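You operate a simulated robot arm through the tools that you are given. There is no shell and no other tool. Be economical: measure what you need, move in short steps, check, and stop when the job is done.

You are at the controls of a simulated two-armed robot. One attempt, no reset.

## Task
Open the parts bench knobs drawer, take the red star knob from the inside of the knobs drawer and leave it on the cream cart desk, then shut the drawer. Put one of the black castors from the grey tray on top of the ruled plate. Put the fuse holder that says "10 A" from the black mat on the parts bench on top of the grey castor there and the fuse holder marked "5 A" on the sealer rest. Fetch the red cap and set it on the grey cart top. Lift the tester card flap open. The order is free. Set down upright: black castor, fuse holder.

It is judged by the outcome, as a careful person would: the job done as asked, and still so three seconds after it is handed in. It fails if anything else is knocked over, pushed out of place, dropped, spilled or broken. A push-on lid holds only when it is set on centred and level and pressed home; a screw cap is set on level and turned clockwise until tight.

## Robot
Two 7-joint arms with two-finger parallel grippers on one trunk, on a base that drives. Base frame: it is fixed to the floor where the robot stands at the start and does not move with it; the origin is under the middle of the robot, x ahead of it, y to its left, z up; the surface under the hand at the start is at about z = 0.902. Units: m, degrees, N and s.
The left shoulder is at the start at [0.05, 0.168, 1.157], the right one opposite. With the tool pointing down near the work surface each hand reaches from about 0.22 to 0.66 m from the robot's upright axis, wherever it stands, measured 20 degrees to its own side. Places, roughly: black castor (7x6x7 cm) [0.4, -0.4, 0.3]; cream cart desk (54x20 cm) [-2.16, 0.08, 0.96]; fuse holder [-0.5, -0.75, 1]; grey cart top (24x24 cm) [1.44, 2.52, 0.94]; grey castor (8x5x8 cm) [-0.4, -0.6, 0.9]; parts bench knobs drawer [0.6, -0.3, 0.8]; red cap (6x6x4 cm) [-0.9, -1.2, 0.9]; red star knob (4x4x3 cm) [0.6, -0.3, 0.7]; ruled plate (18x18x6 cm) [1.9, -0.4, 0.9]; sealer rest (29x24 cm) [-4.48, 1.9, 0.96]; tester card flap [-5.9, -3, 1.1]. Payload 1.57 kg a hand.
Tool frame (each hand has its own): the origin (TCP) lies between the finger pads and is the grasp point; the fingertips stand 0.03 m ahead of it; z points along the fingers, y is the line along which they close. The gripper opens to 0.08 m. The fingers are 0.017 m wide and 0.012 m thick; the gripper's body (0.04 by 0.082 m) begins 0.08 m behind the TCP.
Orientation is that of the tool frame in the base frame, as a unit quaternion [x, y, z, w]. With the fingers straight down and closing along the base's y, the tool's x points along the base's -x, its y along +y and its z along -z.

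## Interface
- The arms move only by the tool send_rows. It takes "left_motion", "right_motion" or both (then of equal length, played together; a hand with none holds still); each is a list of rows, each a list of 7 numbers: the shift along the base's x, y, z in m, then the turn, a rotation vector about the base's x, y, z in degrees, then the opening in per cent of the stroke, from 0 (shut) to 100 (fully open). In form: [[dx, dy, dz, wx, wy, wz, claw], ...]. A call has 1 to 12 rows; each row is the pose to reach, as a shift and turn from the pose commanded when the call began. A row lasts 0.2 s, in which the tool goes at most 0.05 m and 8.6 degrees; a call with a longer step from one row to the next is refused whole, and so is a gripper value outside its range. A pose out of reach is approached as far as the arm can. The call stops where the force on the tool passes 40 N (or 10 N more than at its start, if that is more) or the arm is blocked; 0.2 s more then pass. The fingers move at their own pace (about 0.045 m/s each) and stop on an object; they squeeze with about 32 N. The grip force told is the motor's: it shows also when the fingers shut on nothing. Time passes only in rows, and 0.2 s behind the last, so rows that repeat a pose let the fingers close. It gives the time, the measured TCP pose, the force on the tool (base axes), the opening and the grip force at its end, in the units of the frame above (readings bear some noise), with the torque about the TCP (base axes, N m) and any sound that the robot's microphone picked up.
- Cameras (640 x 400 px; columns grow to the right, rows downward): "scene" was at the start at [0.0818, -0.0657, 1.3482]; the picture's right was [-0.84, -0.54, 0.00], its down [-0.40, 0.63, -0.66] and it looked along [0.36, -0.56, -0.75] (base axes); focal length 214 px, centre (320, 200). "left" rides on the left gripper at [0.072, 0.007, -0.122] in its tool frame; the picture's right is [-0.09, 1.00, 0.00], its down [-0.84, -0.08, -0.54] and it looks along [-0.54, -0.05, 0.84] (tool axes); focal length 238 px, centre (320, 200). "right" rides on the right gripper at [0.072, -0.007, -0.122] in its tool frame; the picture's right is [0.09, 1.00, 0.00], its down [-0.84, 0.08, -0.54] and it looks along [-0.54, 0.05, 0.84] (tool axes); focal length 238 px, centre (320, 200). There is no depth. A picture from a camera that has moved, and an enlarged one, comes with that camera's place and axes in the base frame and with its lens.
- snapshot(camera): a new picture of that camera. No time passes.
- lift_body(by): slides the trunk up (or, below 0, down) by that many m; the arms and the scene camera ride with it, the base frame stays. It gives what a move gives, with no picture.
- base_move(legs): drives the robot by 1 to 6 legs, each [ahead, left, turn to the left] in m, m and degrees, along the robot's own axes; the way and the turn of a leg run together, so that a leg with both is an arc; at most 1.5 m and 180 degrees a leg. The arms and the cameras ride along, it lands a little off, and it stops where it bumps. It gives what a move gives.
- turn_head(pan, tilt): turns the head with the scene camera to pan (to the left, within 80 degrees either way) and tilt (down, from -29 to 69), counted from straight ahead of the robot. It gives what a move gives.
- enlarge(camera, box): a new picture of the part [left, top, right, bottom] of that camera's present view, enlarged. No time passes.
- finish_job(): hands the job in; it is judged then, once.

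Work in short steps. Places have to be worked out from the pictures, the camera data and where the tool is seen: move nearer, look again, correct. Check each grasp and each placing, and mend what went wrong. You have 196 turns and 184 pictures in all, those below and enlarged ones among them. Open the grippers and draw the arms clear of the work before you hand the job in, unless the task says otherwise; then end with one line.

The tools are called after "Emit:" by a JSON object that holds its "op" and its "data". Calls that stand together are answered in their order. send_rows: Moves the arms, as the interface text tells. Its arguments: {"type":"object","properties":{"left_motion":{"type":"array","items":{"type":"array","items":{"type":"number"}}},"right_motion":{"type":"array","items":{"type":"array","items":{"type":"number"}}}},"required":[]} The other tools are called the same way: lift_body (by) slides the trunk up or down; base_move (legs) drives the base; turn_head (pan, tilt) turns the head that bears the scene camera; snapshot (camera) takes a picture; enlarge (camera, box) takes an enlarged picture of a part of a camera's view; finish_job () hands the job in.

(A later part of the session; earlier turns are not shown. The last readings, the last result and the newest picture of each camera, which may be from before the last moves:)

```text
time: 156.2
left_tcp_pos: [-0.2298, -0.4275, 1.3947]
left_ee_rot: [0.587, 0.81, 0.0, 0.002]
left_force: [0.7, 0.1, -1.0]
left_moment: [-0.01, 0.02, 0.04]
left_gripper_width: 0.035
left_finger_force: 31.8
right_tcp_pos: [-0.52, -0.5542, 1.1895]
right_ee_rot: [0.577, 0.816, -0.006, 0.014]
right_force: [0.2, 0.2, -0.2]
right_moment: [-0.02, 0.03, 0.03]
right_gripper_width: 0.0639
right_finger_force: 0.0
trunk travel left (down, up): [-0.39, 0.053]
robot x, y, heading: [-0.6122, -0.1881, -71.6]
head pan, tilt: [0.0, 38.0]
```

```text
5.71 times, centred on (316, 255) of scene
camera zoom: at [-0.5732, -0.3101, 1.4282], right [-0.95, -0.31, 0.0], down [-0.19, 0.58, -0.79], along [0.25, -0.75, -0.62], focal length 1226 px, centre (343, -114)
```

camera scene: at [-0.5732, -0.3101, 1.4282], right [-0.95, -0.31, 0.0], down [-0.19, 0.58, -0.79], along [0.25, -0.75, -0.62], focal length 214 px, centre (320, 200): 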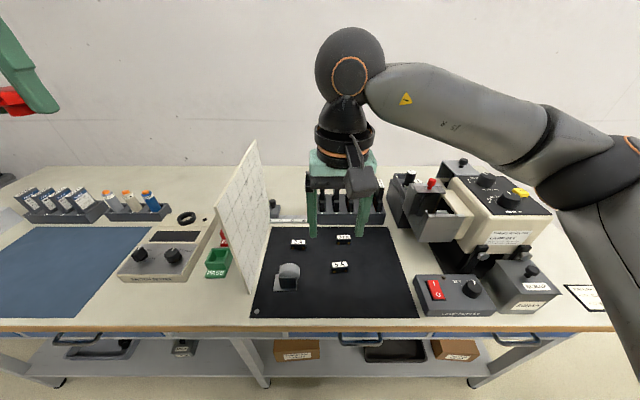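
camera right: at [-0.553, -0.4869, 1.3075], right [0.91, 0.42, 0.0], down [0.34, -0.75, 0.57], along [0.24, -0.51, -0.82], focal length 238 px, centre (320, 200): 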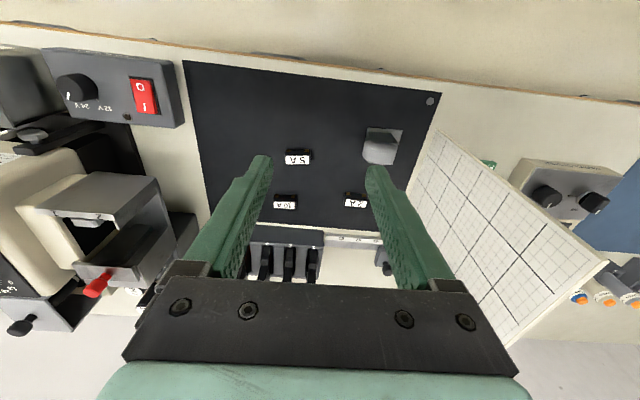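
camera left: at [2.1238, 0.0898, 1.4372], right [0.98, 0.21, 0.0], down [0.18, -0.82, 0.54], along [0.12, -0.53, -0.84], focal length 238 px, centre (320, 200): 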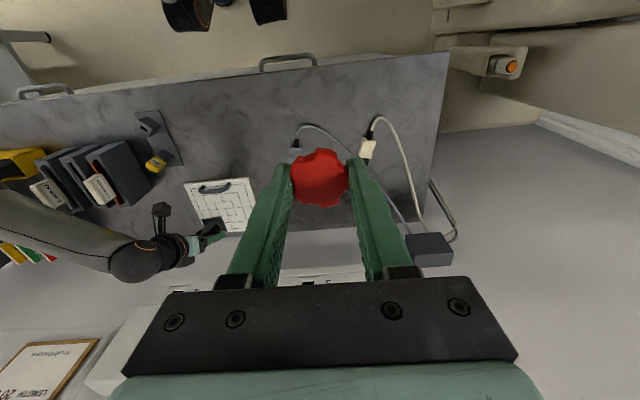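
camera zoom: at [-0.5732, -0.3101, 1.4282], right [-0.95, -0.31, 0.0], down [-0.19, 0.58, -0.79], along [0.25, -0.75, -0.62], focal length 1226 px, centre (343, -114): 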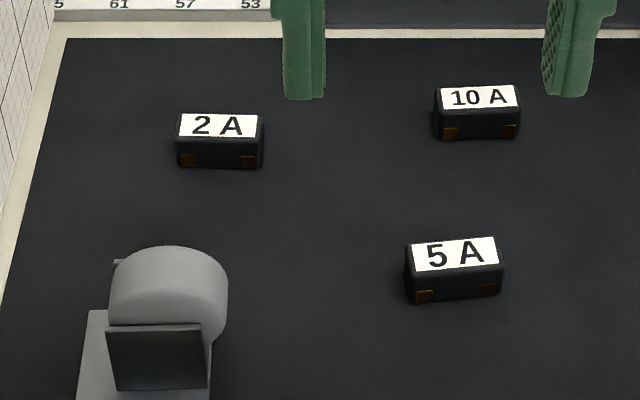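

10 A is at (-0.50, -0.768) and 5 A at (-0.512, -0.666), each block about 44×20×20 mm. I'll hover over the 10 A, straightening the tool, and lower the trunk.

Emit:
{"op": "send_rows", "data": {"right_motion": [[0.005, -0.045, 0, 1.7, 0.5, 0, 80], [0.01, -0.09, 0, 1.7, 0.5, 0, 80], [0.015, -0.135, 0, 1.7, 0.5, 0, 80], [0.018, -0.18, 0, 1.7, 0.5, 0, 80], [0.02, -0.214, 0, 1.7, 0.5, 0, 80]]}}

Emit:
{"op": "lift_body", "data": {"by": -0.17}}

Emit:
{"op": "snapshot", "data": {"camera": "right"}}

```text
time: 157.4
left_tcp_pos: [-0.2298, -0.4263, 1.3947]
left_ee_rot: [0.587, 0.809, 0.0, 0.001]
left_force: [-0.1, 1.0, 0.2]
left_moment: [-0.01, -0.01, 0.0]
left_gripper_width: 0.0349
left_finger_force: 32.3
right_tcp_pos: [-0.504, -0.7634, 1.1876]
right_ee_rot: [0.577, 0.817, 0.002, 0.002]
right_force: [-0.2, 0.2, -0.2]
right_moment: [0.01, 0.0, 0.0]
right_gripper_width: 0.0641
right_finger_force: 0.1
right hand out of reach, approached as far as the arm can: row 5
trunk travel left (down, up): [-0.39, 0.053]
robot x, y, heading: [-0.6129, -0.1928, -71.6]
head pan, tilt: [0.0, 38.0]
```

```text
time: 159.3
left_tcp_pos: [-0.2305, -0.4273, 1.2256]
left_ee_rot: [0.587, 0.809, 0.0, 0.003]
left_force: [-0.6, -0.6, 0.2]
left_moment: [-0.02, 0.0, -0.02]
left_gripper_width: 0.0345
left_finger_force: 31.6
right_tcp_pos: [-0.5047, -0.7636, 1.0182]
right_ee_rot: [0.578, 0.816, 0.003, 0.002]
right_force: [0.0, 0.1, 0.5]
right_moment: [-0.02, 0.02, -0.01]
right_gripper_width: 0.0641
right_finger_force: 0.0
trunk travel left (down, up): [-0.22, 0.223]
robot x, y, heading: [-0.6081, -0.1868, -71.6]
head pan, tilt: [0.0, 38.0]
```

```text
100 pictures are left
camera right: at [-0.5365, -0.6993, 1.1401], right [0.91, 0.42, 0.01], down [0.35, -0.76, 0.54], along [0.23, -0.49, -0.84], focal length 238 px, centre (320, 200)
```

right: 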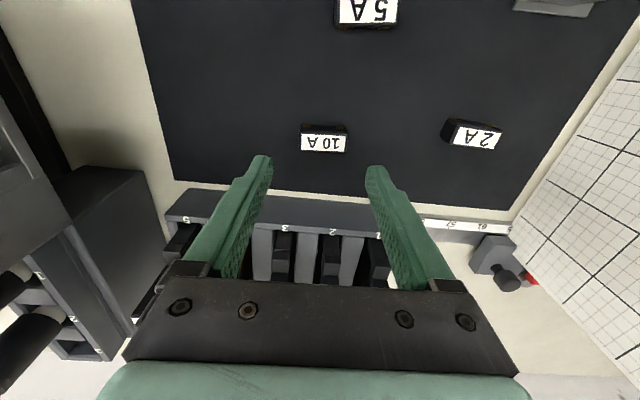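

The 10 A label is at (-0.502, -0.768). I'll fine-shift and descend to z 0.938.

Emit:
{"op": "send_rows", "data": {"right_motion": [[0.002, -0.004, -0.03, 0, 0, 0, 80], [0.002, -0.004, -0.06, 0, 0, 0, 80], [0.002, -0.004, -0.078, 0, 0, 0, 80]]}}

Emit:
{"op": "snapshot", "data": {"camera": "right"}}

```text
time: 160.1
left_tcp_pos: [-0.2301, -0.4255, 1.225]
left_ee_rot: [0.587, 0.809, 0.001, 0.002]
left_force: [-0.2, 0.5, -0.2]
left_moment: [-0.02, 0.03, -0.01]
left_gripper_width: 0.0348
left_finger_force: 32.5
right_tcp_pos: [-0.504, -0.7684, 0.9385]
right_ee_rot: [0.578, 0.816, 0.003, 0.003]
right_force: [0.7, 0.4, 0.3]
right_moment: [0.02, 0.0, -0.02]
right_gripper_width: 0.064
right_finger_force: 0.1
trunk travel left (down, up): [-0.22, 0.223]
robot x, y, heading: [-0.6151, -0.1866, -72.0]
head pan, tilt: [0.0, 38.0]
```

```text
99 pictures are left
camera right: at [-0.5353, -0.7034, 1.0604], right [0.91, 0.42, 0.01], down [0.35, -0.77, 0.54], along [0.23, -0.49, -0.84], focal length 238 px, centre (320, 200)
```

right: 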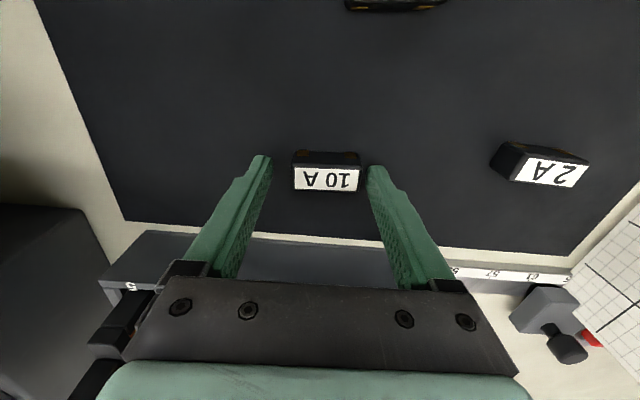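

The block is 4 mm off toward +L. I'll correct this and close.

Emit:
{"op": "send_rows", "data": {"right_motion": [[0.004, 0.001, 0, 0, 0, 0, 80], [0.004, 0.001, -0.001, 0, 0, 0, 0], [0.004, 0.001, -0.001, 0, 0, 0, 0], [0.004, 0.001, -0.001, 0, 0, 0, 0], [0.004, 0.001, -0.001, 0, 0, 0, 0]]}}

Emit:
{"op": "send_rows", "data": {"right_motion": [[0, 0, 0.02, 0, 0, 0, 0], [0, 0, 0.05, 0, 0, 0, 0], [0, 0, 0.09, 0, 0, 0, 0], [0, 0, 0.13, 0, 0, 0, 0]]}}

Emit:
{"op": "snapshot", "data": {"camera": "right"}}

```text
time: 161.3
left_tcp_pos: [-0.2304, -0.4269, 1.2257]
left_ee_rot: [0.586, 0.81, 0.001, 0.002]
left_force: [0.2, 0.0, -0.6]
left_moment: [-0.02, 0.02, 0.03]
left_gripper_width: 0.0347
left_finger_force: 32.1
right_tcp_pos: [-0.4995, -0.7655, 0.9383]
right_ee_rot: [0.578, 0.816, 0.003, 0.003]
right_force: [-0.8, -0.2, 1.9]
right_moment: [0.0, 0.07, 0.03]
right_gripper_width: 0.0452
right_finger_force: 32.8
trunk travel left (down, up): [-0.22, 0.223]
robot x, y, heading: [-0.6129, -0.1919, -72.0]
head pan, tilt: [0.0, 38.0]
```

```text
time: 162.3
left_tcp_pos: [-0.2303, -0.4253, 1.2255]
left_ee_rot: [0.587, 0.809, -0.001, 0.002]
left_force: [0.1, 0.7, 0.0]
left_moment: [-0.04, 0.01, 0.05]
left_gripper_width: 0.0349
left_finger_force: 32.1
right_tcp_pos: [-0.506, -0.7444, 1.0671]
right_ee_rot: [0.577, 0.817, 0.003, 0.002]
right_force: [0.0, -0.5, -0.1]
right_moment: [0.01, 0.02, -0.01]
right_gripper_width: 0.0448
right_finger_force: 32.0
right hand out of reach, approached as far as the arm can: row 3, 4
trunk travel left (down, up): [-0.22, 0.223]
robot x, y, heading: [-0.6133, -0.1883, -71.9]
head pan, tilt: [0.0, 38.0]
```

```text
98 pictures are left
camera right: at [-0.5371, -0.6801, 1.1893], right [0.91, 0.42, 0.01], down [0.35, -0.76, 0.54], along [0.23, -0.49, -0.84], focal length 238 px, centre (320, 200)
```

right: 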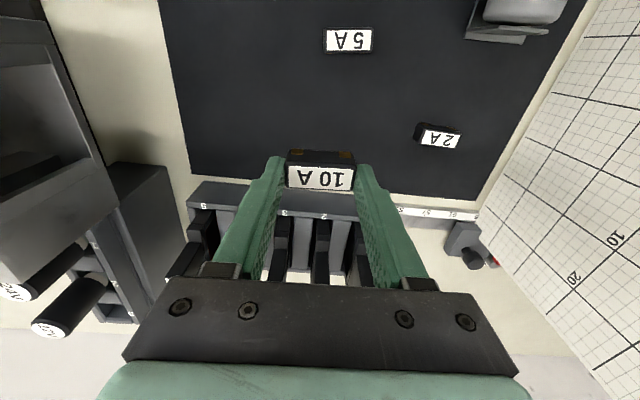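

The 10 A is held level. I'll move over the grey castor at hover height and measure.

Emit:
{"op": "send_rows", "data": {"right_motion": [[0.02, 0.035, 0, 0, 0, 0, 0], [0.04, 0.07, 0, 0, 0, 0, 0], [0.06, 0.105, 0, 0, 0, 0, 0], [0.08, 0.14, 0, 0, 0, 0, 0], [0.094, 0.167, 0, 0, 0, 0, 0]]}}

Emit:
{"op": "snapshot", "data": {"camera": "right"}}

Emit:
{"op": "enlarge", "data": {"camera": "scene", "box": [240, 140, 400, 240]}}

```text
time: 163.5
left_tcp_pos: [-0.2267, -0.4241, 1.2242]
left_ee_rot: [0.587, 0.81, -0.002, 0.001]
left_force: [1.7, 0.9, -0.3]
left_moment: [-0.06, 0.05, -0.01]
left_gripper_width: 0.0348
left_finger_force: 31.8
right_tcp_pos: [-0.413, -0.5798, 1.0671]
right_ee_rot: [0.584, 0.811, 0.006, 0.001]
right_force: [1.0, 7.1, -0.9]
right_moment: [-0.69, 0.18, 0.02]
right_gripper_width: 0.0449
right_finger_force: 32.1
right hand out of reach, approached as far as the arm can: row 1, 2, 3, 4
trunk travel left (down, up): [-0.22, 0.223]
robot x, y, heading: [-0.612, -0.1892, -71.6]
head pan, tilt: [0.0, 38.0]
```

```text
97 pictures are left
camera right: at [-0.4437, -0.5161, 1.1904], right [0.91, 0.4, 0.01], down [0.34, -0.77, 0.54], along [0.22, -0.49, -0.84], focal length 238 px, centre (320, 200)
```

right: 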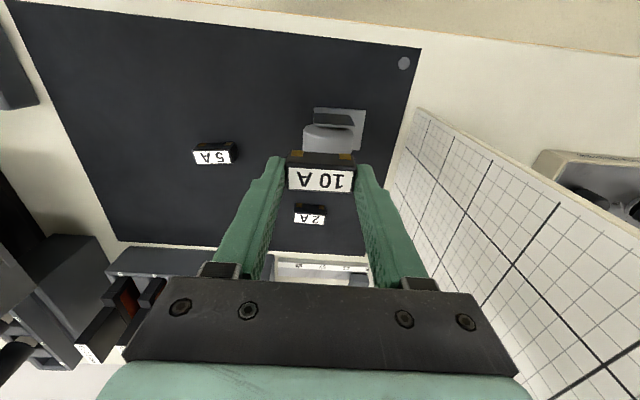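

```text
4.00 times, centred on (320, 190) of scene
camera zoom: at [-0.5708, -0.3073, 1.2584], right [-0.95, -0.31, 0.0], down [-0.2, 0.58, -0.79], along [0.25, -0.75, -0.61], focal length 858 px, centre (320, 240)
```

zoom: 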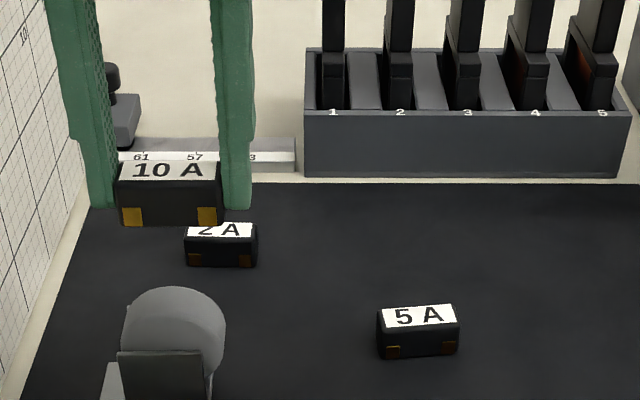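

There's an unexpected 7 N on the right tool. I'll check the whole scene for contact before going on.

Emit:
{"op": "snapshot", "data": {"camera": "scene"}}

Emit:
{"op": "snapshot", "data": {"camera": "left"}}

```text
95 pictures are left
camera scene: at [-0.5708, -0.3073, 1.2584], right [-0.95, -0.31, 0.0], down [-0.2, 0.58, -0.79], along [0.25, -0.75, -0.61], focal length 214 px, centre (320, 200)
```

scene: 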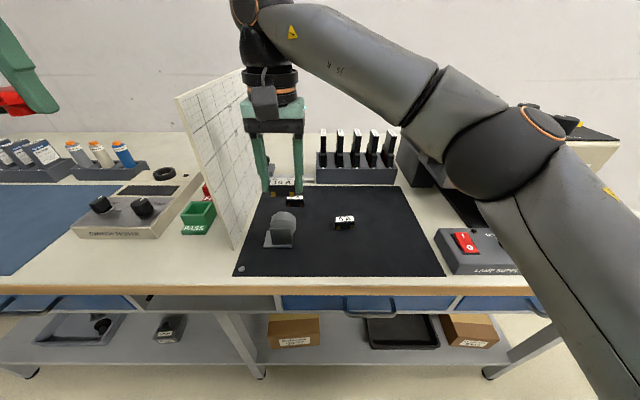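

```text
94 pictures are left
camera left: at [-0.244, -0.3542, 1.3464], right [0.97, 0.22, 0.0], down [0.19, -0.82, 0.55], along [0.12, -0.53, -0.84], focal length 238 px, centre (320, 200)
```

left: 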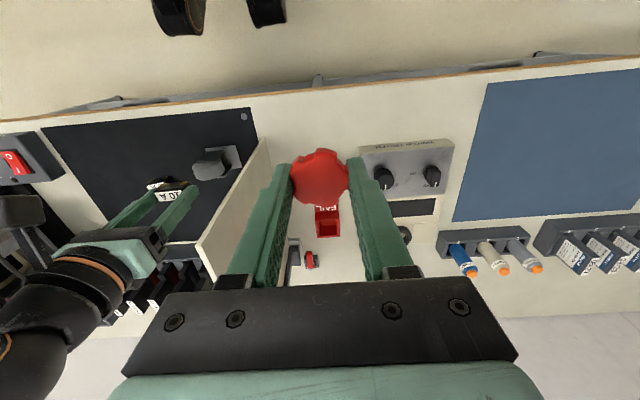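

I see no contact in the pictures. I'll hold a moment and re-read the force.

Emit:
{"op": "send_rows", "data": {"right_motion": [[0, 0, 0, 0, 0, 0, 0], [0, 0, 0, 0, 0, 0, 0]]}}

```text
time: 164.1
left_tcp_pos: [-0.2305, -0.426, 1.2263]
left_ee_rot: [0.587, 0.809, 0.0, 0.003]
left_force: [1.0, 0.0, -1.4]
left_moment: [0.0, 0.01, 0.01]
left_gripper_width: 0.0348
left_finger_force: 32.1
right_tcp_pos: [-0.4163, -0.5807, 1.067]
right_ee_rot: [0.578, 0.816, 0.004, 0.001]
right_force: [-0.2, -0.5, -0.7]
right_moment: [0.0, -0.04, 0.01]
right_gripper_width: 0.045
right_finger_force: 32.6
trunk travel left (down, up): [-0.22, 0.223]
robot x, y, heading: [-0.6135, -0.1908, -71.6]
head pan, tilt: [0.0, 38.0]
```

It was just a transient. The castor's wheel axis (along the bench) is at about (-0.402, -0.576), top z ≈ 0.98. I'll centre over it and lower to just above.

Emit:
{"op": "send_rows", "data": {"right_motion": [[0.014, 0.005, 0, 0, 0, 0, 0], [0.014, 0.005, -0.02, 0, 0, 0, 0], [0.014, 0.005, -0.035, 0, 0, 0, 0], [0.014, 0.005, -0.035, 0, 0, 0, 0]]}}

Emit:
{"op": "snapshot", "data": {"camera": "right"}}

Emit:
{"op": "enlarge", "data": {"camera": "scene", "box": [232, 170, 344, 240]}}

Emit:
{"op": "enlarge", "data": {"camera": "left", "box": [130, 125, 250, 200]}}

```text
time: 165.1
left_tcp_pos: [-0.2306, -0.4271, 1.2249]
left_ee_rot: [0.587, 0.809, 0.0, 0.001]
left_force: [0.1, -0.1, 0.1]
left_moment: [-0.01, 0.01, 0.0]
left_gripper_width: 0.0345
left_finger_force: 32.0
right_tcp_pos: [-0.3995, -0.5744, 1.0311]
right_ee_rot: [0.578, 0.816, 0.003, 0.002]
right_force: [0.5, 0.2, -0.1]
right_moment: [-0.03, -0.03, 0.0]
right_gripper_width: 0.045
right_finger_force: 31.6
trunk travel left (down, up): [-0.22, 0.223]
robot x, y, heading: [-0.6128, -0.1915, -71.6]
head pan, tilt: [0.0, 38.0]
```

```text
93 pictures are left
camera right: at [-0.4315, -0.5098, 1.1531], right [0.91, 0.42, 0.01], down [0.35, -0.76, 0.54], along [0.23, -0.49, -0.84], focal length 238 px, centre (320, 200)
```

right: 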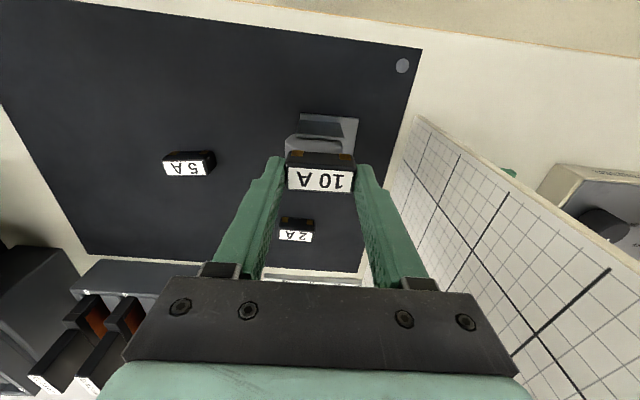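

```text
5.71 times, centred on (288, 205) of scene
camera zoom: at [-0.5733, -0.3095, 1.2583], right [-0.95, -0.31, 0.0], down [-0.19, 0.58, -0.79], along [0.25, -0.75, -0.62], focal length 1226 px, centre (503, 171)
```

zoom: 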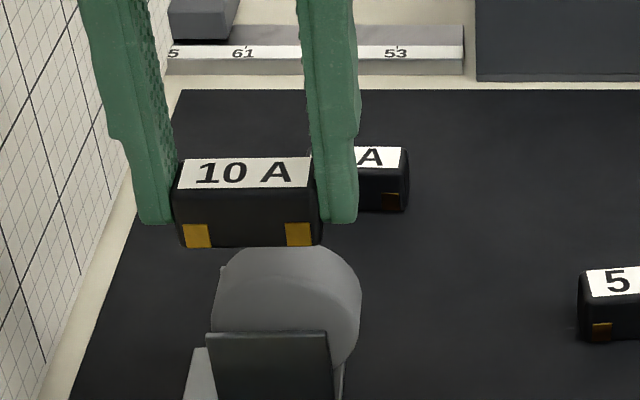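

```text
5.33 times, centred on (190, 162) of left
camera zoom: at [-0.247, -0.3567, 1.3471], right [0.97, 0.22, 0.0], down [0.18, -0.82, 0.54], along [0.12, -0.53, -0.84], focal length 1271 px, centre (1013, 400)
```

zoom: 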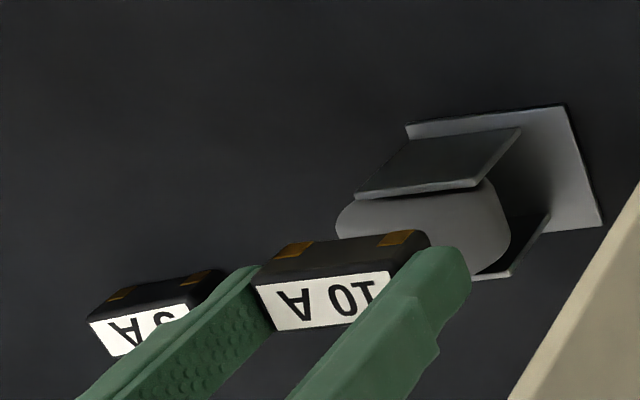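

From both views the wheel axle runs along the depth, so the apex lies at lateral -0.561 and depth ≈0.43. I'll shift slightly and lower gently until touch.

Emit:
{"op": "send_rows", "data": {"right_motion": [[-0.001, -0.008, 0, 0, 0, 0, 0], [-0.001, -0.008, -0.006, 0, 0, 0, 0]]}}

Emit:
{"op": "enlarge", "data": {"camera": "scene", "box": [232, 170, 344, 240]}}

```text
time: 165.7
left_tcp_pos: [-0.2309, -0.425, 1.2253]
left_ee_rot: [0.587, 0.809, 0.0, 0.003]
left_force: [-0.5, -0.2, -0.1]
left_moment: [-0.01, 0.03, 0.0]
left_gripper_width: 0.0348
left_finger_force: 32.1
right_tcp_pos: [-0.4001, -0.5833, 1.024]
right_ee_rot: [0.578, 0.816, 0.003, 0.002]
right_force: [0.1, 0.6, -1.8]
right_moment: [0.0, 0.01, -0.01]
right_gripper_width: 0.0449
right_finger_force: 32.0
trunk travel left (down, up): [-0.22, 0.223]
robot x, y, heading: [-0.6127, -0.1911, -71.7]
head pan, tilt: [0.0, 38.0]
```

```text
5.71 times, centred on (288, 205) of scene
camera zoom: at [-0.5733, -0.3096, 1.2583], right [-0.95, -0.31, 0.0], down [-0.19, 0.58, -0.79], along [0.25, -0.75, -0.62], focal length 1226 px, centre (503, 171)
```

zoom: 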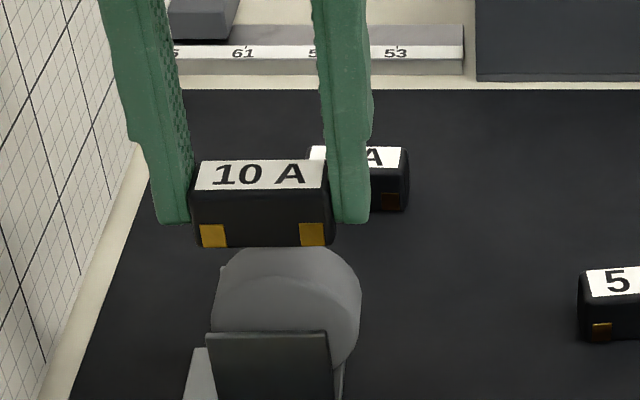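

It's laterally aligned. Lowering in small steps to contact.

Emit:
{"op": "send_rows", "data": {"right_motion": [[0, 0, -0.004, 0, 0, 0, 0], [0, 0, -0.007, 0, 0, 0, 0]]}}

Emit:
{"op": "send_rows", "data": {"right_motion": [[0, 0, -0.003, 0, 0, 0, 0], [0, 0, -0.005, 0, 0, 0, 0]]}}

Emit:
{"op": "enlarge", "data": {"camera": "scene", "box": [232, 170, 344, 240]}}

```text
time: 166.3
left_tcp_pos: [-0.2304, -0.427, 1.225]
left_ee_rot: [0.587, 0.81, 0.001, 0.003]
left_force: [-0.8, 0.3, -1.2]
left_moment: [0.02, 0.01, -0.02]
left_gripper_width: 0.035
left_finger_force: 32.4
right_tcp_pos: [-0.4005, -0.5836, 1.0176]
right_ee_rot: [0.578, 0.816, 0.003, 0.002]
right_force: [0.0, 0.4, -0.5]
right_moment: [-0.03, 0.02, 0.01]
right_gripper_width: 0.0449
right_finger_force: 31.7
trunk travel left (down, up): [-0.22, 0.223]
robot x, y, heading: [-0.6125, -0.1883, -71.9]
head pan, tilt: [0.0, 38.0]
```

```text
time: 166.9
left_tcp_pos: [-0.2305, -0.4262, 1.2247]
left_ee_rot: [0.587, 0.81, 0.001, 0.002]
left_force: [0.0, 0.0, 0.3]
left_moment: [0.01, 0.02, 0.01]
left_gripper_width: 0.0348
left_finger_force: 31.6
right_tcp_pos: [-0.401, -0.582, 1.0142]
right_ee_rot: [0.578, 0.816, 0.003, 0.002]
right_force: [0.3, -0.5, 0.0]
right_moment: [0.03, 0.04, 0.04]
right_gripper_width: 0.0447
right_finger_force: 32.4
trunk travel left (down, up): [-0.22, 0.223]
robot x, y, heading: [-0.6163, -0.1898, -71.6]
head pan, tilt: [0.0, 38.0]
```

```text
5.71 times, centred on (288, 205) of scene
camera zoom: at [-0.5733, -0.3095, 1.2583], right [-0.95, -0.31, 0.0], down [-0.19, 0.58, -0.79], along [0.25, -0.75, -0.62], focal length 1226 px, centre (503, 171)
```

zoom: 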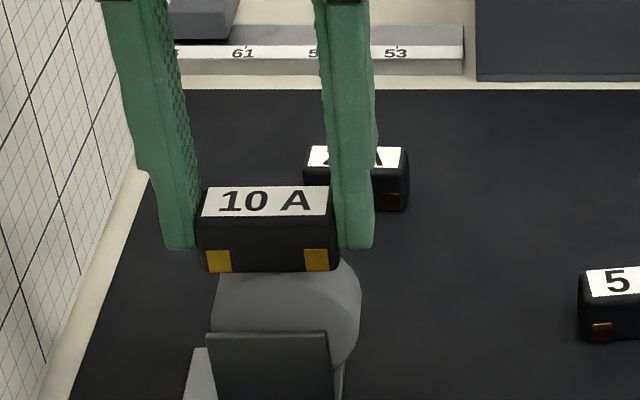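

No contact yet. Continuing in 2 mm steps.

Emit:
{"op": "send_rows", "data": {"right_motion": [[0, 0, -0.002, 0, 0, 0, 0], [0, 0, -0.004, 0, 0, 0, 0]]}}

Emit:
{"op": "send_rows", "data": {"right_motion": [[0, 0, -0.002, 0, 0, 0, 0], [0, 0, -0.004, 0, 0, 0, 0]]}}

Emit:
{"op": "enlarge", "data": {"camera": "left", "box": [130, 125, 250, 200]}}

```text
time: 167.5
left_tcp_pos: [-0.2307, -0.4265, 1.2241]
left_ee_rot: [0.587, 0.81, -0.001, 0.002]
left_force: [-1.4, 0.0, -0.9]
left_moment: [0.0, 0.01, 0.0]
left_gripper_width: 0.0348
left_finger_force: 32.1
right_tcp_pos: [-0.3998, -0.5824, 1.0098]
right_ee_rot: [0.578, 0.816, 0.003, 0.003]
right_force: [0.7, -0.4, 5.2]
right_moment: [-0.01, 0.12, 0.02]
right_gripper_width: 0.0448
right_finger_force: 32.0
trunk travel left (down, up): [-0.22, 0.223]
robot x, y, heading: [-0.6143, -0.1869, -71.9]
head pan, tilt: [0.0, 38.0]
```

```text
time: 168.1
left_tcp_pos: [-0.2307, -0.4249, 1.2264]
left_ee_rot: [0.587, 0.809, 0.0, 0.004]
left_force: [-0.4, 0.7, 0.2]
left_moment: [0.0, 0.02, 0.03]
left_gripper_width: 0.0352
left_finger_force: 31.6
right_tcp_pos: [-0.4011, -0.5825, 1.0086]
right_ee_rot: [0.579, 0.816, 0.004, 0.006]
right_force: [3.3, -3.5, 26.5]
right_moment: [-0.09, 0.05, 0.06]
right_gripper_width: 0.0452
right_finger_force: 32.9
trunk travel left (down, up): [-0.22, 0.223]
robot x, y, heading: [-0.6165, -0.1873, -71.7]
head pan, tilt: [0.0, 38.0]
```

```text
5.33 times, centred on (190, 162) of left
camera zoom: at [-0.2476, -0.3552, 1.348], right [0.97, 0.22, 0.0], down [0.18, -0.82, 0.55], along [0.12, -0.53, -0.84], focal length 1271 px, centre (1013, 400)
```

zoom: 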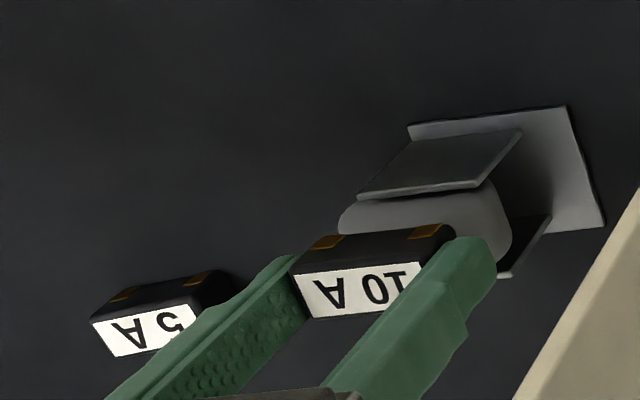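

Contact at z ≈1.009 and nearly centred (offset about 3 mm to −L). I'll lift slightly, shift 2.5 mm, and re-touch lightly.

Emit:
{"op": "send_rows", "data": {"right_motion": [[0, 0, 0.006, 0, 0, 0, 0], [-0.0025, -0.001, 0.006, 0, 0, 0, 0], [-0.0025, -0.001, 0.003, 0, 0, 0, 0], [-0.0025, -0.001, 0.0015, 0, 0, 0, 0]]}}

Emit:
{"op": "send_rows", "data": {"right_motion": [[0, 0, -0.001, 0, 0, 0, 0], [0, 0, -0.001, 0, 0, 0, 0]]}}

```text
time: 169.1
left_tcp_pos: [-0.2319, -0.4268, 1.2262]
left_ee_rot: [0.587, 0.809, 0.0, 0.003]
left_force: [0.6, 0.5, -0.6]
left_moment: [0.02, 0.01, 0.03]
left_gripper_width: 0.0349
left_finger_force: 32.1
right_tcp_pos: [-0.4022, -0.5822, 1.0087]
right_ee_rot: [0.578, 0.816, 0.002, 0.004]
right_force: [-0.8, -1.6, 13.2]
right_moment: [-0.08, 0.16, 0.07]
right_gripper_width: 0.0448
right_finger_force: 32.0
trunk travel left (down, up): [-0.22, 0.223]
robot x, y, heading: [-0.6134, -0.189, -71.8]
head pan, tilt: [0.0, 38.0]
```

```text
time: 169.7
left_tcp_pos: [-0.2308, -0.4256, 1.2264]
left_ee_rot: [0.587, 0.809, -0.001, 0.003]
left_force: [0.2, 1.0, -0.7]
left_moment: [0.02, -0.01, 0.03]
left_gripper_width: 0.0349
left_finger_force: 32.2
right_tcp_pos: [-0.4027, -0.5812, 1.007]
right_ee_rot: [0.578, 0.816, 0.003, 0.005]
right_force: [0.1, -4.9, 25.3]
right_moment: [-0.21, 0.1, 0.02]
right_gripper_width: 0.0448
right_finger_force: 32.4
trunk travel left (down, up): [-0.22, 0.223]
robot x, y, heading: [-0.613, -0.1883, -71.6]
head pan, tilt: [0.0, 38.0]
```

I'll check alignment visually before releasing.

Emit:
{"op": "enlarge", "data": {"camera": "scene", "box": [256, 185, 320, 225]}}

```text
10.00 times, centred on (288, 205) of scene
camera zoom: at [-0.5742, -0.3084, 1.2587], right [-0.95, -0.31, 0.0], down [-0.19, 0.58, -0.79], along [0.25, -0.75, -0.61], focal length 2145 px, centre (640, 150)
```

zoom: 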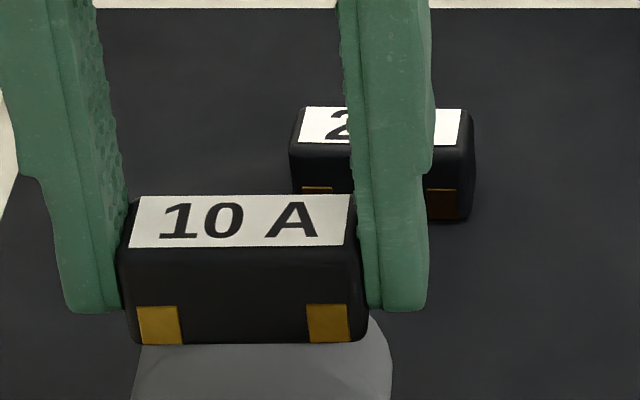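

Alignment is within about 2 mm. I'll ease the force, nudge 1 mm back, and release slowly.

Emit:
{"op": "send_rows", "data": {"right_motion": [[0.001, 0.0003, 0.003, 0, 0, 0, 0], [0.001, 0.0003, 0.001, 0, 0, 0, 0], [0.001, 0.0003, 0.001, 0, 0, 0, 54], [0.001, 0.0003, 0.001, 0, 0, 0, 57], [0.001, 0.0003, 0.001, 0, 0, 0, 60], [0.001, 0.0003, 0.001, 0, 0, 0, 66], [0.001, 0.0003, 0.001, 0, 0, 0, 70]]}}

Emit:
{"op": "enlarge", "data": {"camera": "scene", "box": [240, 175, 336, 235]}}

```text
time: 171.3
left_tcp_pos: [-0.2299, -0.4267, 1.2253]
left_ee_rot: [0.586, 0.81, 0.0, 0.002]
left_force: [0.5, -0.1, -0.5]
left_moment: [-0.02, 0.01, 0.06]
left_gripper_width: 0.0348
left_finger_force: 32.3
right_tcp_pos: [-0.402, -0.5824, 1.0076]
right_ee_rot: [0.578, 0.816, 0.003, 0.002]
right_force: [-0.6, -0.1, 0.4]
right_moment: [-0.03, 0.0, 0.01]
right_gripper_width: 0.056
right_finger_force: 0.0
trunk travel left (down, up): [-0.22, 0.223]
robot x, y, heading: [-0.6148, -0.1863, -71.7]
head pan, tilt: [0.0, 38.0]
```

```text
6.67 times, centred on (288, 205) of scene
camera zoom: at [-0.5734, -0.3095, 1.2583], right [-0.95, -0.31, 0.0], down [-0.19, 0.58, -0.79], along [0.25, -0.75, -0.62], focal length 1430 px, centre (533, 167)
```

zoom: 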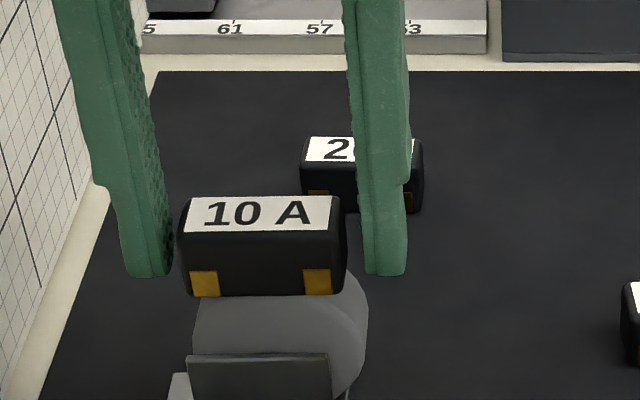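

It rests level on the castor. I'll retreat straight up, gripping nothing.

Emit:
{"op": "send_rows", "data": {"right_motion": [[0, 0, 0.01, 0, 0, 0, 80], [0, 0, 0.03, 0, 0, 0, 80], [0, 0, 0.07, 0, 0, 0, 80], [0, 0, 0.11, 0, 0, 0, 80]]}}

Emit:
{"op": "snapshot", "data": {"camera": "right"}}

Emit:
{"op": "enlarge", "data": {"camera": "scene", "box": [240, 175, 336, 235]}}

```text
time: 172.3
left_tcp_pos: [-0.2305, -0.4248, 1.2263]
left_ee_rot: [0.587, 0.809, -0.001, 0.002]
left_force: [0.1, -0.5, -0.9]
left_moment: [-0.02, 0.02, 0.02]
left_gripper_width: 0.0348
left_finger_force: 31.8
right_tcp_pos: [-0.4044, -0.5791, 1.1197]
right_ee_rot: [0.577, 0.817, 0.004, 0.002]
right_force: [-0.6, 0.0, 0.1]
right_moment: [-0.01, 0.01, 0.0]
right_gripper_width: 0.0639
right_finger_force: 0.0
trunk travel left (down, up): [-0.22, 0.223]
robot x, y, heading: [-0.6112, -0.1887, -71.9]
head pan, tilt: [0.0, 38.0]
```

```text
85 pictures are left
camera right: at [-0.4353, -0.5158, 1.2406], right [0.91, 0.42, 0.01], down [0.35, -0.76, 0.54], along [0.23, -0.49, -0.84], focal length 238 px, centre (320, 200)
```

right: 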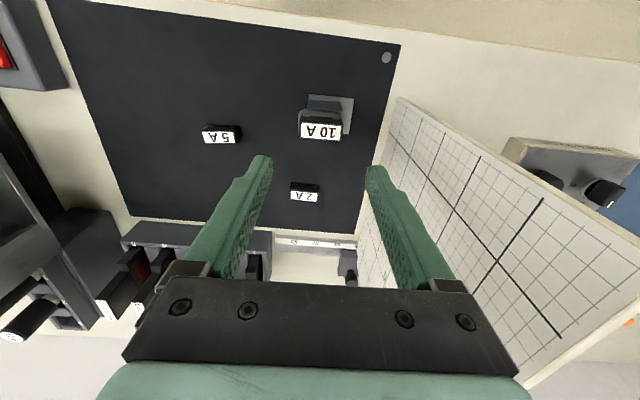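

```text
6.67 times, centred on (288, 205) of scene
camera zoom: at [-0.5733, -0.3088, 1.2584], right [-0.95, -0.31, 0.0], down [-0.19, 0.58, -0.79], along [0.25, -0.75, -0.62], focal length 1430 px, centre (533, 167)
```

zoom: 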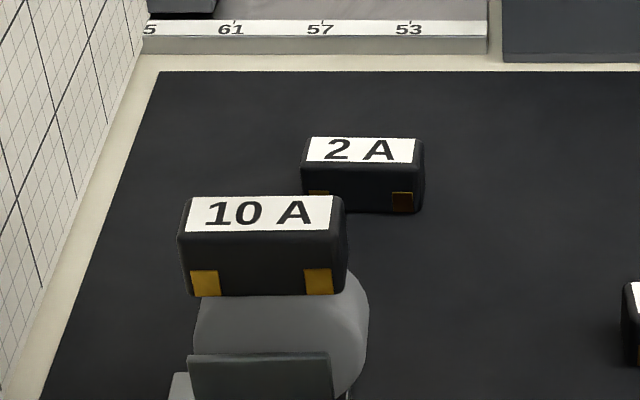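

The 10 A stands upright on the castor. Next I'll hover over the 5 A with the right hand.

Emit:
{"op": "send_rows", "data": {"right_motion": [[-0.036, -0.028, 0, 0, 0, 0, 80], [-0.072, -0.056, 0, 0, 0, 0, 80], [-0.108, -0.0844, -0.02, 0, 0, 0, 80], [-0.108, -0.0844, -0.06, 0, 0, 0, 80], [-0.108, -0.0844, -0.1, 0, 0, 0, 80], [-0.108, -0.0844, -0.13, 0, 0, 0, 80]]}}

Emit:
{"op": "snapshot", "data": {"camera": "right"}}

```text
time: 173.7
left_tcp_pos: [-0.2303, -0.428, 1.2257]
left_ee_rot: [0.587, 0.81, 0.0, 0.002]
left_force: [-0.4, 0.4, -0.5]
left_moment: [0.0, -0.01, -0.01]
left_gripper_width: 0.0347
left_finger_force: 32.2
right_tcp_pos: [-0.5102, -0.6654, 0.9855]
right_ee_rot: [0.578, 0.816, 0.004, 0.002]
right_force: [-0.8, 0.1, 0.5]
right_moment: [0.0, 0.05, -0.02]
right_gripper_width: 0.0638
right_finger_force: 0.1
trunk travel left (down, up): [-0.22, 0.223]
robot x, y, heading: [-0.6115, -0.1912, -71.7]
head pan, tilt: [0.0, 38.0]
```

```text
83 pictures are left
camera right: at [-0.5414, -0.6027, 1.1071], right [0.91, 0.42, 0.01], down [0.35, -0.77, 0.54], along [0.23, -0.49, -0.84], focal length 238 px, centre (320, 200)
```

right: 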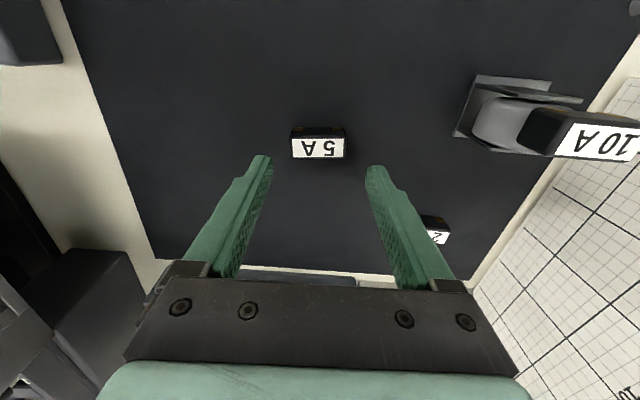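

It's centred. I'll descend, grasp, and lift.

Emit:
{"op": "send_rows", "data": {"right_motion": [[-0.002, -0.0005, -0.03, 0, 0, 0, 80], [-0.002, -0.0005, -0.047, 0, 0, 0, 80], [-0.002, -0.0005, -0.048, 0, 0, 0, 0], [-0.002, -0.0005, -0.048, 0, 0, 0, 0], [-0.002, -0.0005, -0.048, 0, 0, 0, 0], [-0.002, -0.0005, -0.048, 0, 0, 0, 0], [-0.002, -0.0005, -0.02, 0, 0, 0, 0], [-0.002, -0.0005, 0.02, 0, 0, 0, 0], [-0.002, -0.0005, 0.06, 0, 0, 0, 0], [-0.002, -0.0005, 0.1, 0, 0, 0, 0]]}}

Emit:
{"op": "snapshot", "data": {"camera": "right"}}

```text
time: 175.9
left_tcp_pos: [-0.2309, -0.4254, 1.2238]
left_ee_rot: [0.588, 0.809, 0.0, 0.002]
left_force: [-0.2, 0.0, 0.2]
left_moment: [-0.01, -0.02, -0.01]
left_gripper_width: 0.0348
left_finger_force: 32.4
right_tcp_pos: [-0.5137, -0.6678, 1.0899]
right_ee_rot: [0.578, 0.816, 0.003, 0.002]
right_force: [-0.3, -0.5, 0.0]
right_moment: [-0.02, -0.03, 0.01]
right_gripper_width: 0.046
right_finger_force: 31.8
trunk travel left (down, up): [-0.22, 0.223]
robot x, y, heading: [-0.6107, -0.1887, -71.8]
head pan, tilt: [0.0, 38.0]
```

```text
82 pictures are left
camera right: at [-0.5449, -0.6031, 1.211], right [0.91, 0.42, 0.01], down [0.35, -0.76, 0.54], along [0.23, -0.49, -0.84], focal length 238 px, centre (320, 200)
```

right: 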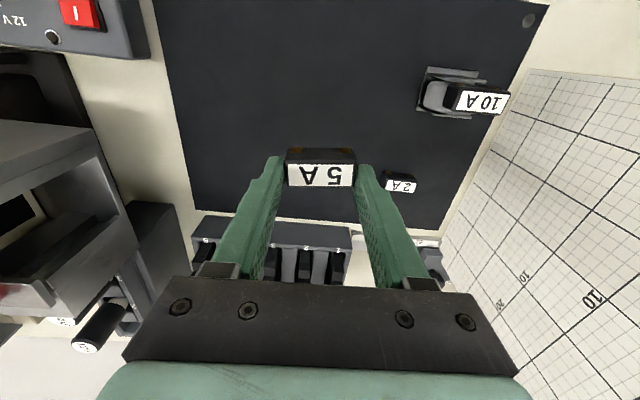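

5 A is held. I'll retract the arm, back away from the bench, turn to face −x, and look for the cream cart.

Emit:
{"op": "send_rows", "data": {"right_motion": [[-0.01, 0.03, 0.03, 0, 0, 0, 0], [-0.02, 0.06, 0.06, 0, 0, 0, 0], [-0.034, 0.1, 0.06, 0, 0, 0, 0], [-0.047, 0.14, 0.06, 0, 0, 0, 0]]}}

Emit:
{"op": "base_move", "data": {"legs": [[-0.5, 0, 0], [0, 0, -95]]}}

Emit:
{"op": "turn_head", "data": {"pan": 0, "tilt": 20}}

Emit:
{"op": "snapshot", "data": {"camera": "scene"}}

```text
time: 176.9
left_tcp_pos: [-0.2299, -0.4264, 1.2257]
left_ee_rot: [0.587, 0.809, 0.0, 0.003]
left_force: [0.6, 0.4, -0.5]
left_moment: [0.04, -0.01, 0.01]
left_gripper_width: 0.0348
left_finger_force: 32.0
right_tcp_pos: [-0.5618, -0.528, 1.1481]
right_ee_rot: [0.578, 0.816, 0.003, 0.002]
right_force: [0.3, 0.4, 0.6]
right_moment: [-0.01, 0.03, 0.01]
right_gripper_width: 0.0457
right_finger_force: 31.9
trunk travel left (down, up): [-0.22, 0.223]
robot x, y, heading: [-0.6128, -0.1896, -71.8]
head pan, tilt: [0.0, 38.0]
```

```text
time: 183.8
left_tcp_pos: [-1.0362, -0.079, 1.2253]
left_ee_rot: [0.993, 0.115, -0.003, 0.002]
left_force: [-1.6, -1.2, 0.2]
left_moment: [0.01, 0.02, 0.02]
left_gripper_width: 0.0348
left_finger_force: 32.4
right_tcp_pos: [-1.1103, 0.2585, 1.1472]
right_ee_rot: [0.992, 0.126, 0.001, 0.004]
right_force: [0.4, 0.3, -0.6]
right_moment: [0.05, 0.01, 0.0]
right_gripper_width: 0.0452
right_finger_force: 31.9
trunk travel left (down, up): [-0.22, 0.223]
robot x, y, heading: [-0.7655, 0.2811, -166.9]
head pan, tilt: [0.0, 38.0]
```

```text
time: 184.6
left_tcp_pos: [-1.0363, -0.0785, 1.226]
left_ee_rot: [0.993, 0.116, -0.001, 0.002]
left_force: [-0.6, 0.3, 0.0]
left_moment: [-0.02, 0.01, 0.01]
left_gripper_width: 0.0347
left_finger_force: 31.7
right_tcp_pos: [-1.1095, 0.2587, 1.1472]
right_ee_rot: [0.992, 0.126, 0.0, 0.003]
right_force: [-1.0, 0.5, -0.4]
right_moment: [-0.01, 0.03, -0.02]
right_gripper_width: 0.045
right_finger_force: 31.8
trunk travel left (down, up): [-0.22, 0.223]
robot x, y, heading: [-0.7639, 0.2838, -166.6]
head pan, tilt: [0.0, 20.0]
```

```text
81 pictures are left
camera scene: at [-0.8976, 0.251, 1.2867], right [-0.23, 0.97, 0.0], down [0.33, 0.08, -0.94], along [-0.91, -0.22, -0.34], focal length 214 px, centre (320, 200)
```

scene: 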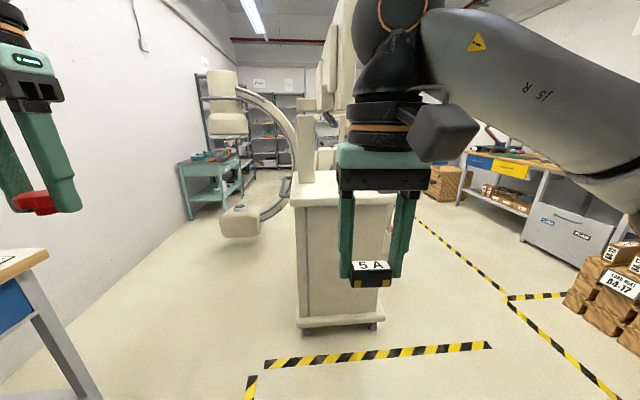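

The cream cart is straight ahead, with its front at x≈-1.92. I'll raise the trunk, drive closer, and shift right so the left hand aligns with the desk.

Emit:
{"op": "lift_body", "data": {"by": 0.15}}

Emit:
{"op": "base_move", "data": {"legs": [[0.5, -0.25, 0]]}}

Emit:
{"op": "turn_head", "data": {"pan": 5, "tilt": 40}}

Emit:
{"op": "snapshot", "data": {"camera": "scene"}}

Emit:
{"op": "snapshot", "data": {"camera": "left"}}

```text
time: 186.4
left_tcp_pos: [-1.035, -0.0796, 1.3751]
left_ee_rot: [0.993, 0.115, -0.001, 0.001]
left_force: [1.0, 0.6, -0.2]
left_moment: [0.01, -0.03, 0.01]
left_gripper_width: 0.0347
left_finger_force: 32.1
right_tcp_pos: [-1.11, 0.259, 1.2973]
right_ee_rot: [0.992, 0.126, 0.001, 0.004]
right_force: [0.3, -0.5, 0.3]
right_moment: [-0.02, -0.01, 0.01]
right_gripper_width: 0.0448
right_finger_force: 32.3
trunk travel left (down, up): [-0.37, 0.073]
robot x, y, heading: [-0.7702, 0.2823, -166.6]
head pan, tilt: [0.0, 20.0]
```

```text
time: 189.6
left_tcp_pos: [-1.573, 0.0498, 1.3758]
left_ee_rot: [0.993, 0.114, -0.002, 0.002]
left_force: [0.8, 0.6, -0.4]
left_moment: [-0.01, -0.04, -0.01]
left_gripper_width: 0.0348
left_finger_force: 32.3
right_tcp_pos: [-1.6451, 0.3887, 1.2974]
right_ee_rot: [0.992, 0.125, 0.0, 0.003]
right_force: [0.1, 0.1, -1.2]
right_moment: [0.0, -0.03, 0.01]
right_gripper_width: 0.0448
right_finger_force: 31.9
trunk travel left (down, up): [-0.37, 0.073]
robot x, y, heading: [-1.3034, 0.4111, -166.8]
head pan, tilt: [0.0, 20.0]
```

```text
time: 190.4
left_tcp_pos: [-1.5715, 0.0488, 1.3752]
left_ee_rot: [0.994, 0.114, -0.002, 0.001]
left_force: [-0.2, 0.5, -1.0]
left_moment: [0.0, -0.01, 0.06]
left_gripper_width: 0.0348
left_finger_force: 32.4
right_tcp_pos: [-1.645, 0.3876, 1.2976]
right_ee_rot: [0.992, 0.125, 0.001, 0.003]
right_force: [-0.9, 0.4, -0.4]
right_moment: [-0.02, 0.03, 0.01]
right_gripper_width: 0.0449
right_finger_force: 31.8
trunk travel left (down, up): [-0.37, 0.073]
robot x, y, heading: [-1.3025, 0.4128, -166.7]
head pan, tilt: [5.0, 40.0]
```

```text
80 pictures are left
camera scene: at [-1.4228, 0.374, 1.4054], right [-0.31, 0.95, 0.0], down [0.61, 0.2, -0.77], along [-0.73, -0.24, -0.64], focal length 214 px, centre (320, 200)
```

scene: 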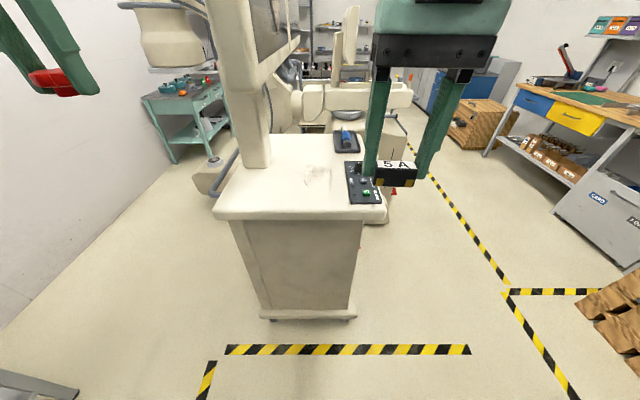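

```text
79 pictures are left
camera left: at [-1.5005, 0.0591, 1.4972], right [0.14, -0.99, 0.0], down [-0.83, -0.11, 0.55], along [-0.54, -0.08, -0.84], focal length 238 px, centre (320, 200)
```

left: 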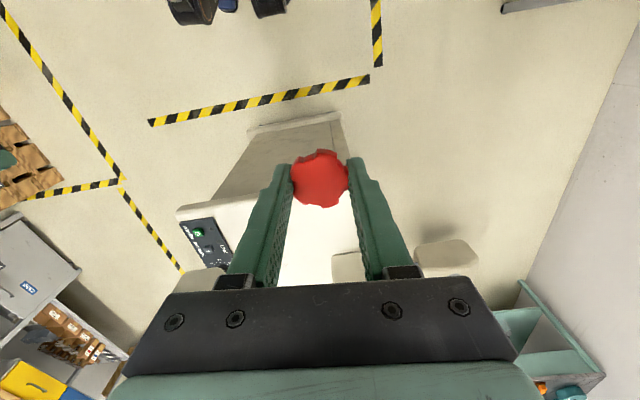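

The free part of the desk is the middle-front strip, and I'll place the knob near (-1.98, 0.12). First I'll move the fuse hand to the right and up, then drive in 0.25 m.

Emit:
{"op": "send_rows", "data": {"right_motion": [[-0.01, 0.04, 0.02, 0, 0, 0, 0], [-0.02, 0.08, 0.04, 0, 0, 0, 0], [-0.028, 0.117, 0.06, 0, 0, 0, 0]]}}

Emit:
{"op": "base_move", "data": {"legs": [[0.25, 0, 0]]}}

Emit:
{"op": "lift_body", "data": {"by": -0.18}}

```text
time: 191.2
left_tcp_pos: [-1.5715, 0.0509, 1.3749]
left_ee_rot: [0.993, 0.114, -0.003, 0.002]
left_force: [-0.2, -0.1, -0.3]
left_moment: [-0.01, -0.01, 0.02]
left_gripper_width: 0.0348
left_finger_force: 31.7
right_tcp_pos: [-1.6723, 0.5046, 1.3588]
right_ee_rot: [0.992, 0.125, 0.0, 0.005]
right_force: [-0.5, -0.4, 0.1]
right_moment: [-0.01, 0.03, -0.02]
right_gripper_width: 0.0448
right_finger_force: 31.8
trunk travel left (down, up): [-0.37, 0.073]
robot x, y, heading: [-1.305, 0.4129, -167.1]
head pan, tilt: [5.0, 40.0]
```

```text
time: 193.0
left_tcp_pos: [-1.8199, -0.0075, 1.3759]
left_ee_rot: [0.994, 0.112, -0.002, 0.001]
left_force: [-0.4, -0.2, -0.3]
left_moment: [0.02, 0.03, 0.01]
left_gripper_width: 0.0347
left_finger_force: 31.9
right_tcp_pos: [-1.9198, 0.447, 1.3594]
right_ee_rot: [0.992, 0.124, 0.001, 0.004]
right_force: [0.3, -0.2, -1.1]
right_moment: [-0.04, 0.02, -0.05]
right_gripper_width: 0.0449
right_finger_force: 31.8
trunk travel left (down, up): [-0.37, 0.073]
robot x, y, heading: [-1.5504, 0.3514, -167.0]
head pan, tilt: [5.0, 40.0]
```

```text
time: 195.0
left_tcp_pos: [-1.8199, -0.0068, 1.1949]
left_ee_rot: [0.994, 0.113, -0.002, 0.002]
left_force: [-0.7, -0.4, 0.0]
left_moment: [0.0, -0.02, -0.01]
left_gripper_width: 0.0347
left_finger_force: 32.1
right_tcp_pos: [-1.9193, 0.4466, 1.1789]
right_ee_rot: [0.992, 0.124, 0.0, 0.003]
right_force: [-0.2, -0.7, 0.1]
right_moment: [-0.01, -0.03, -0.02]
right_gripper_width: 0.0448
right_finger_force: 32.9
trunk travel left (down, up): [-0.19, 0.253]
robot x, y, heading: [-1.5482, 0.3515, -167.1]
head pan, tilt: [5.0, 40.0]
```

Now I'll move the knob over the desk spot and look.

Emit:
{"op": "send_rows", "data": {"left_motion": [[-0.032, 0.025, 0, 0, 0, 0, 0], [-0.064, 0.05, 0, 0, 0, 0, 0], [-0.096, 0.076, 0, 0, 0, 0, 0], [-0.128, 0.102, 0, 0, 0, 0, 0], [-0.16, 0.127, 0, 0, 0, 0, 0], [-0.16, 0.127, -0.04, 0, 0, 0, 0], [-0.16, 0.127, -0.08, 0, 0, 0, 0]]}}

Emit:
{"op": "snapshot", "data": {"camera": "left"}}

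Emit:
{"op": "snapshot", "data": {"camera": "scene"}}

```text
time: 196.6
left_tcp_pos: [-1.9702, 0.111, 1.1324]
left_ee_rot: [0.993, 0.119, -0.021, -0.012]
left_force: [-0.8, 0.8, -0.4]
left_moment: [-0.01, 0.02, 0.0]
left_gripper_width: 0.0347
left_finger_force: 31.7
left hand out of reach, approached as far as the arm can: row 5
right_tcp_pos: [-1.9094, 0.441, 1.1841]
right_ee_rot: [0.992, 0.124, -0.006, 0.001]
right_force: [0.0, 0.1, -0.2]
right_moment: [-0.06, -0.02, -0.04]
right_gripper_width: 0.0447
right_finger_force: 31.8
trunk travel left (down, up): [-0.19, 0.253]
robot x, y, heading: [-1.5489, 0.3507, -166.9]
head pan, tilt: [5.0, 40.0]
```

```text
78 pictures are left
camera left: at [-1.8928, 0.1174, 1.25], right [0.15, -0.99, -0.02], down [-0.81, -0.13, 0.58], along [-0.57, -0.07, -0.82], focal length 238 px, centre (320, 200)
```

left: 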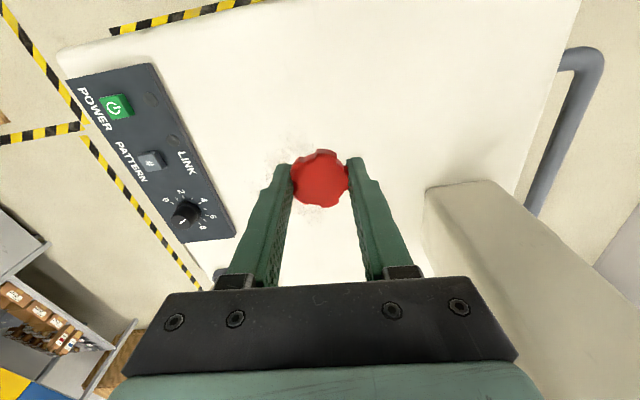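

```text
77 pictures are left
camera scene: at [-1.6577, 0.3117, 1.2268], right [-0.31, 0.95, 0.01], down [0.6, 0.2, -0.77], along [-0.74, -0.23, -0.64], focal length 214 px, centre (320, 200)
```

scene: 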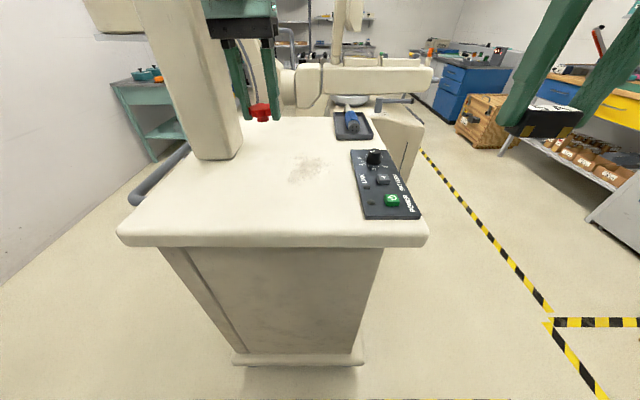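

The desk spot is clear and the desk top is at z≈0.96. I'll lower the knob, straightening the tilt a little, in stages.

Emit:
{"op": "send_rows", "data": {"left_motion": [[0, 0, -0.04, 0, 0, 0, 0], [0, 0, -0.08, 0, 0, 0, 0], [0, 0, -0.11, 0, 0, 0, 0], [0, 0, -0.11, 0, 0, 0, 0]]}}

Emit:
{"op": "send_rows", "data": {"left_motion": [[0, 0, -0.008, 0, 0, 0, 0], [0, 0, -0.015, 0, 0, 0, 0]]}}

```text
time: 197.6
left_tcp_pos: [-1.9787, 0.1209, 1.005]
left_ee_rot: [0.994, 0.113, -0.002, 0.003]
left_force: [-0.3, -0.3, -0.3]
left_moment: [0.0, -0.02, 0.0]
left_gripper_width: 0.0349
left_finger_force: 32.1
right_tcp_pos: [-1.9184, 0.4468, 1.1786]
right_ee_rot: [0.992, 0.123, 0.0, 0.004]
right_force: [0.1, 0.5, 0.5]
right_moment: [0.01, -0.03, 0.0]
right_gripper_width: 0.0446
right_finger_force: 32.1
trunk travel left (down, up): [-0.19, 0.253]
robot x, y, heading: [-1.5461, 0.3512, -167.0]
head pan, tilt: [5.0, 40.0]
```

```text
time: 198.2
left_tcp_pos: [-1.978, 0.1196, 0.99]
left_ee_rot: [0.994, 0.113, -0.002, 0.001]
left_force: [-0.4, 1.2, -0.7]
left_moment: [-0.01, -0.03, 0.0]
left_gripper_width: 0.0347
left_finger_force: 32.5
right_tcp_pos: [-1.9195, 0.4464, 1.1786]
right_ee_rot: [0.992, 0.124, 0.0, 0.004]
right_force: [-1.0, 0.2, 0.1]
right_moment: [-0.02, -0.01, 0.01]
right_gripper_width: 0.0447
right_finger_force: 32.1
trunk travel left (down, up): [-0.19, 0.253]
robot x, y, heading: [-1.5467, 0.354, -166.9]
head pan, tilt: [5.0, 40.0]
```

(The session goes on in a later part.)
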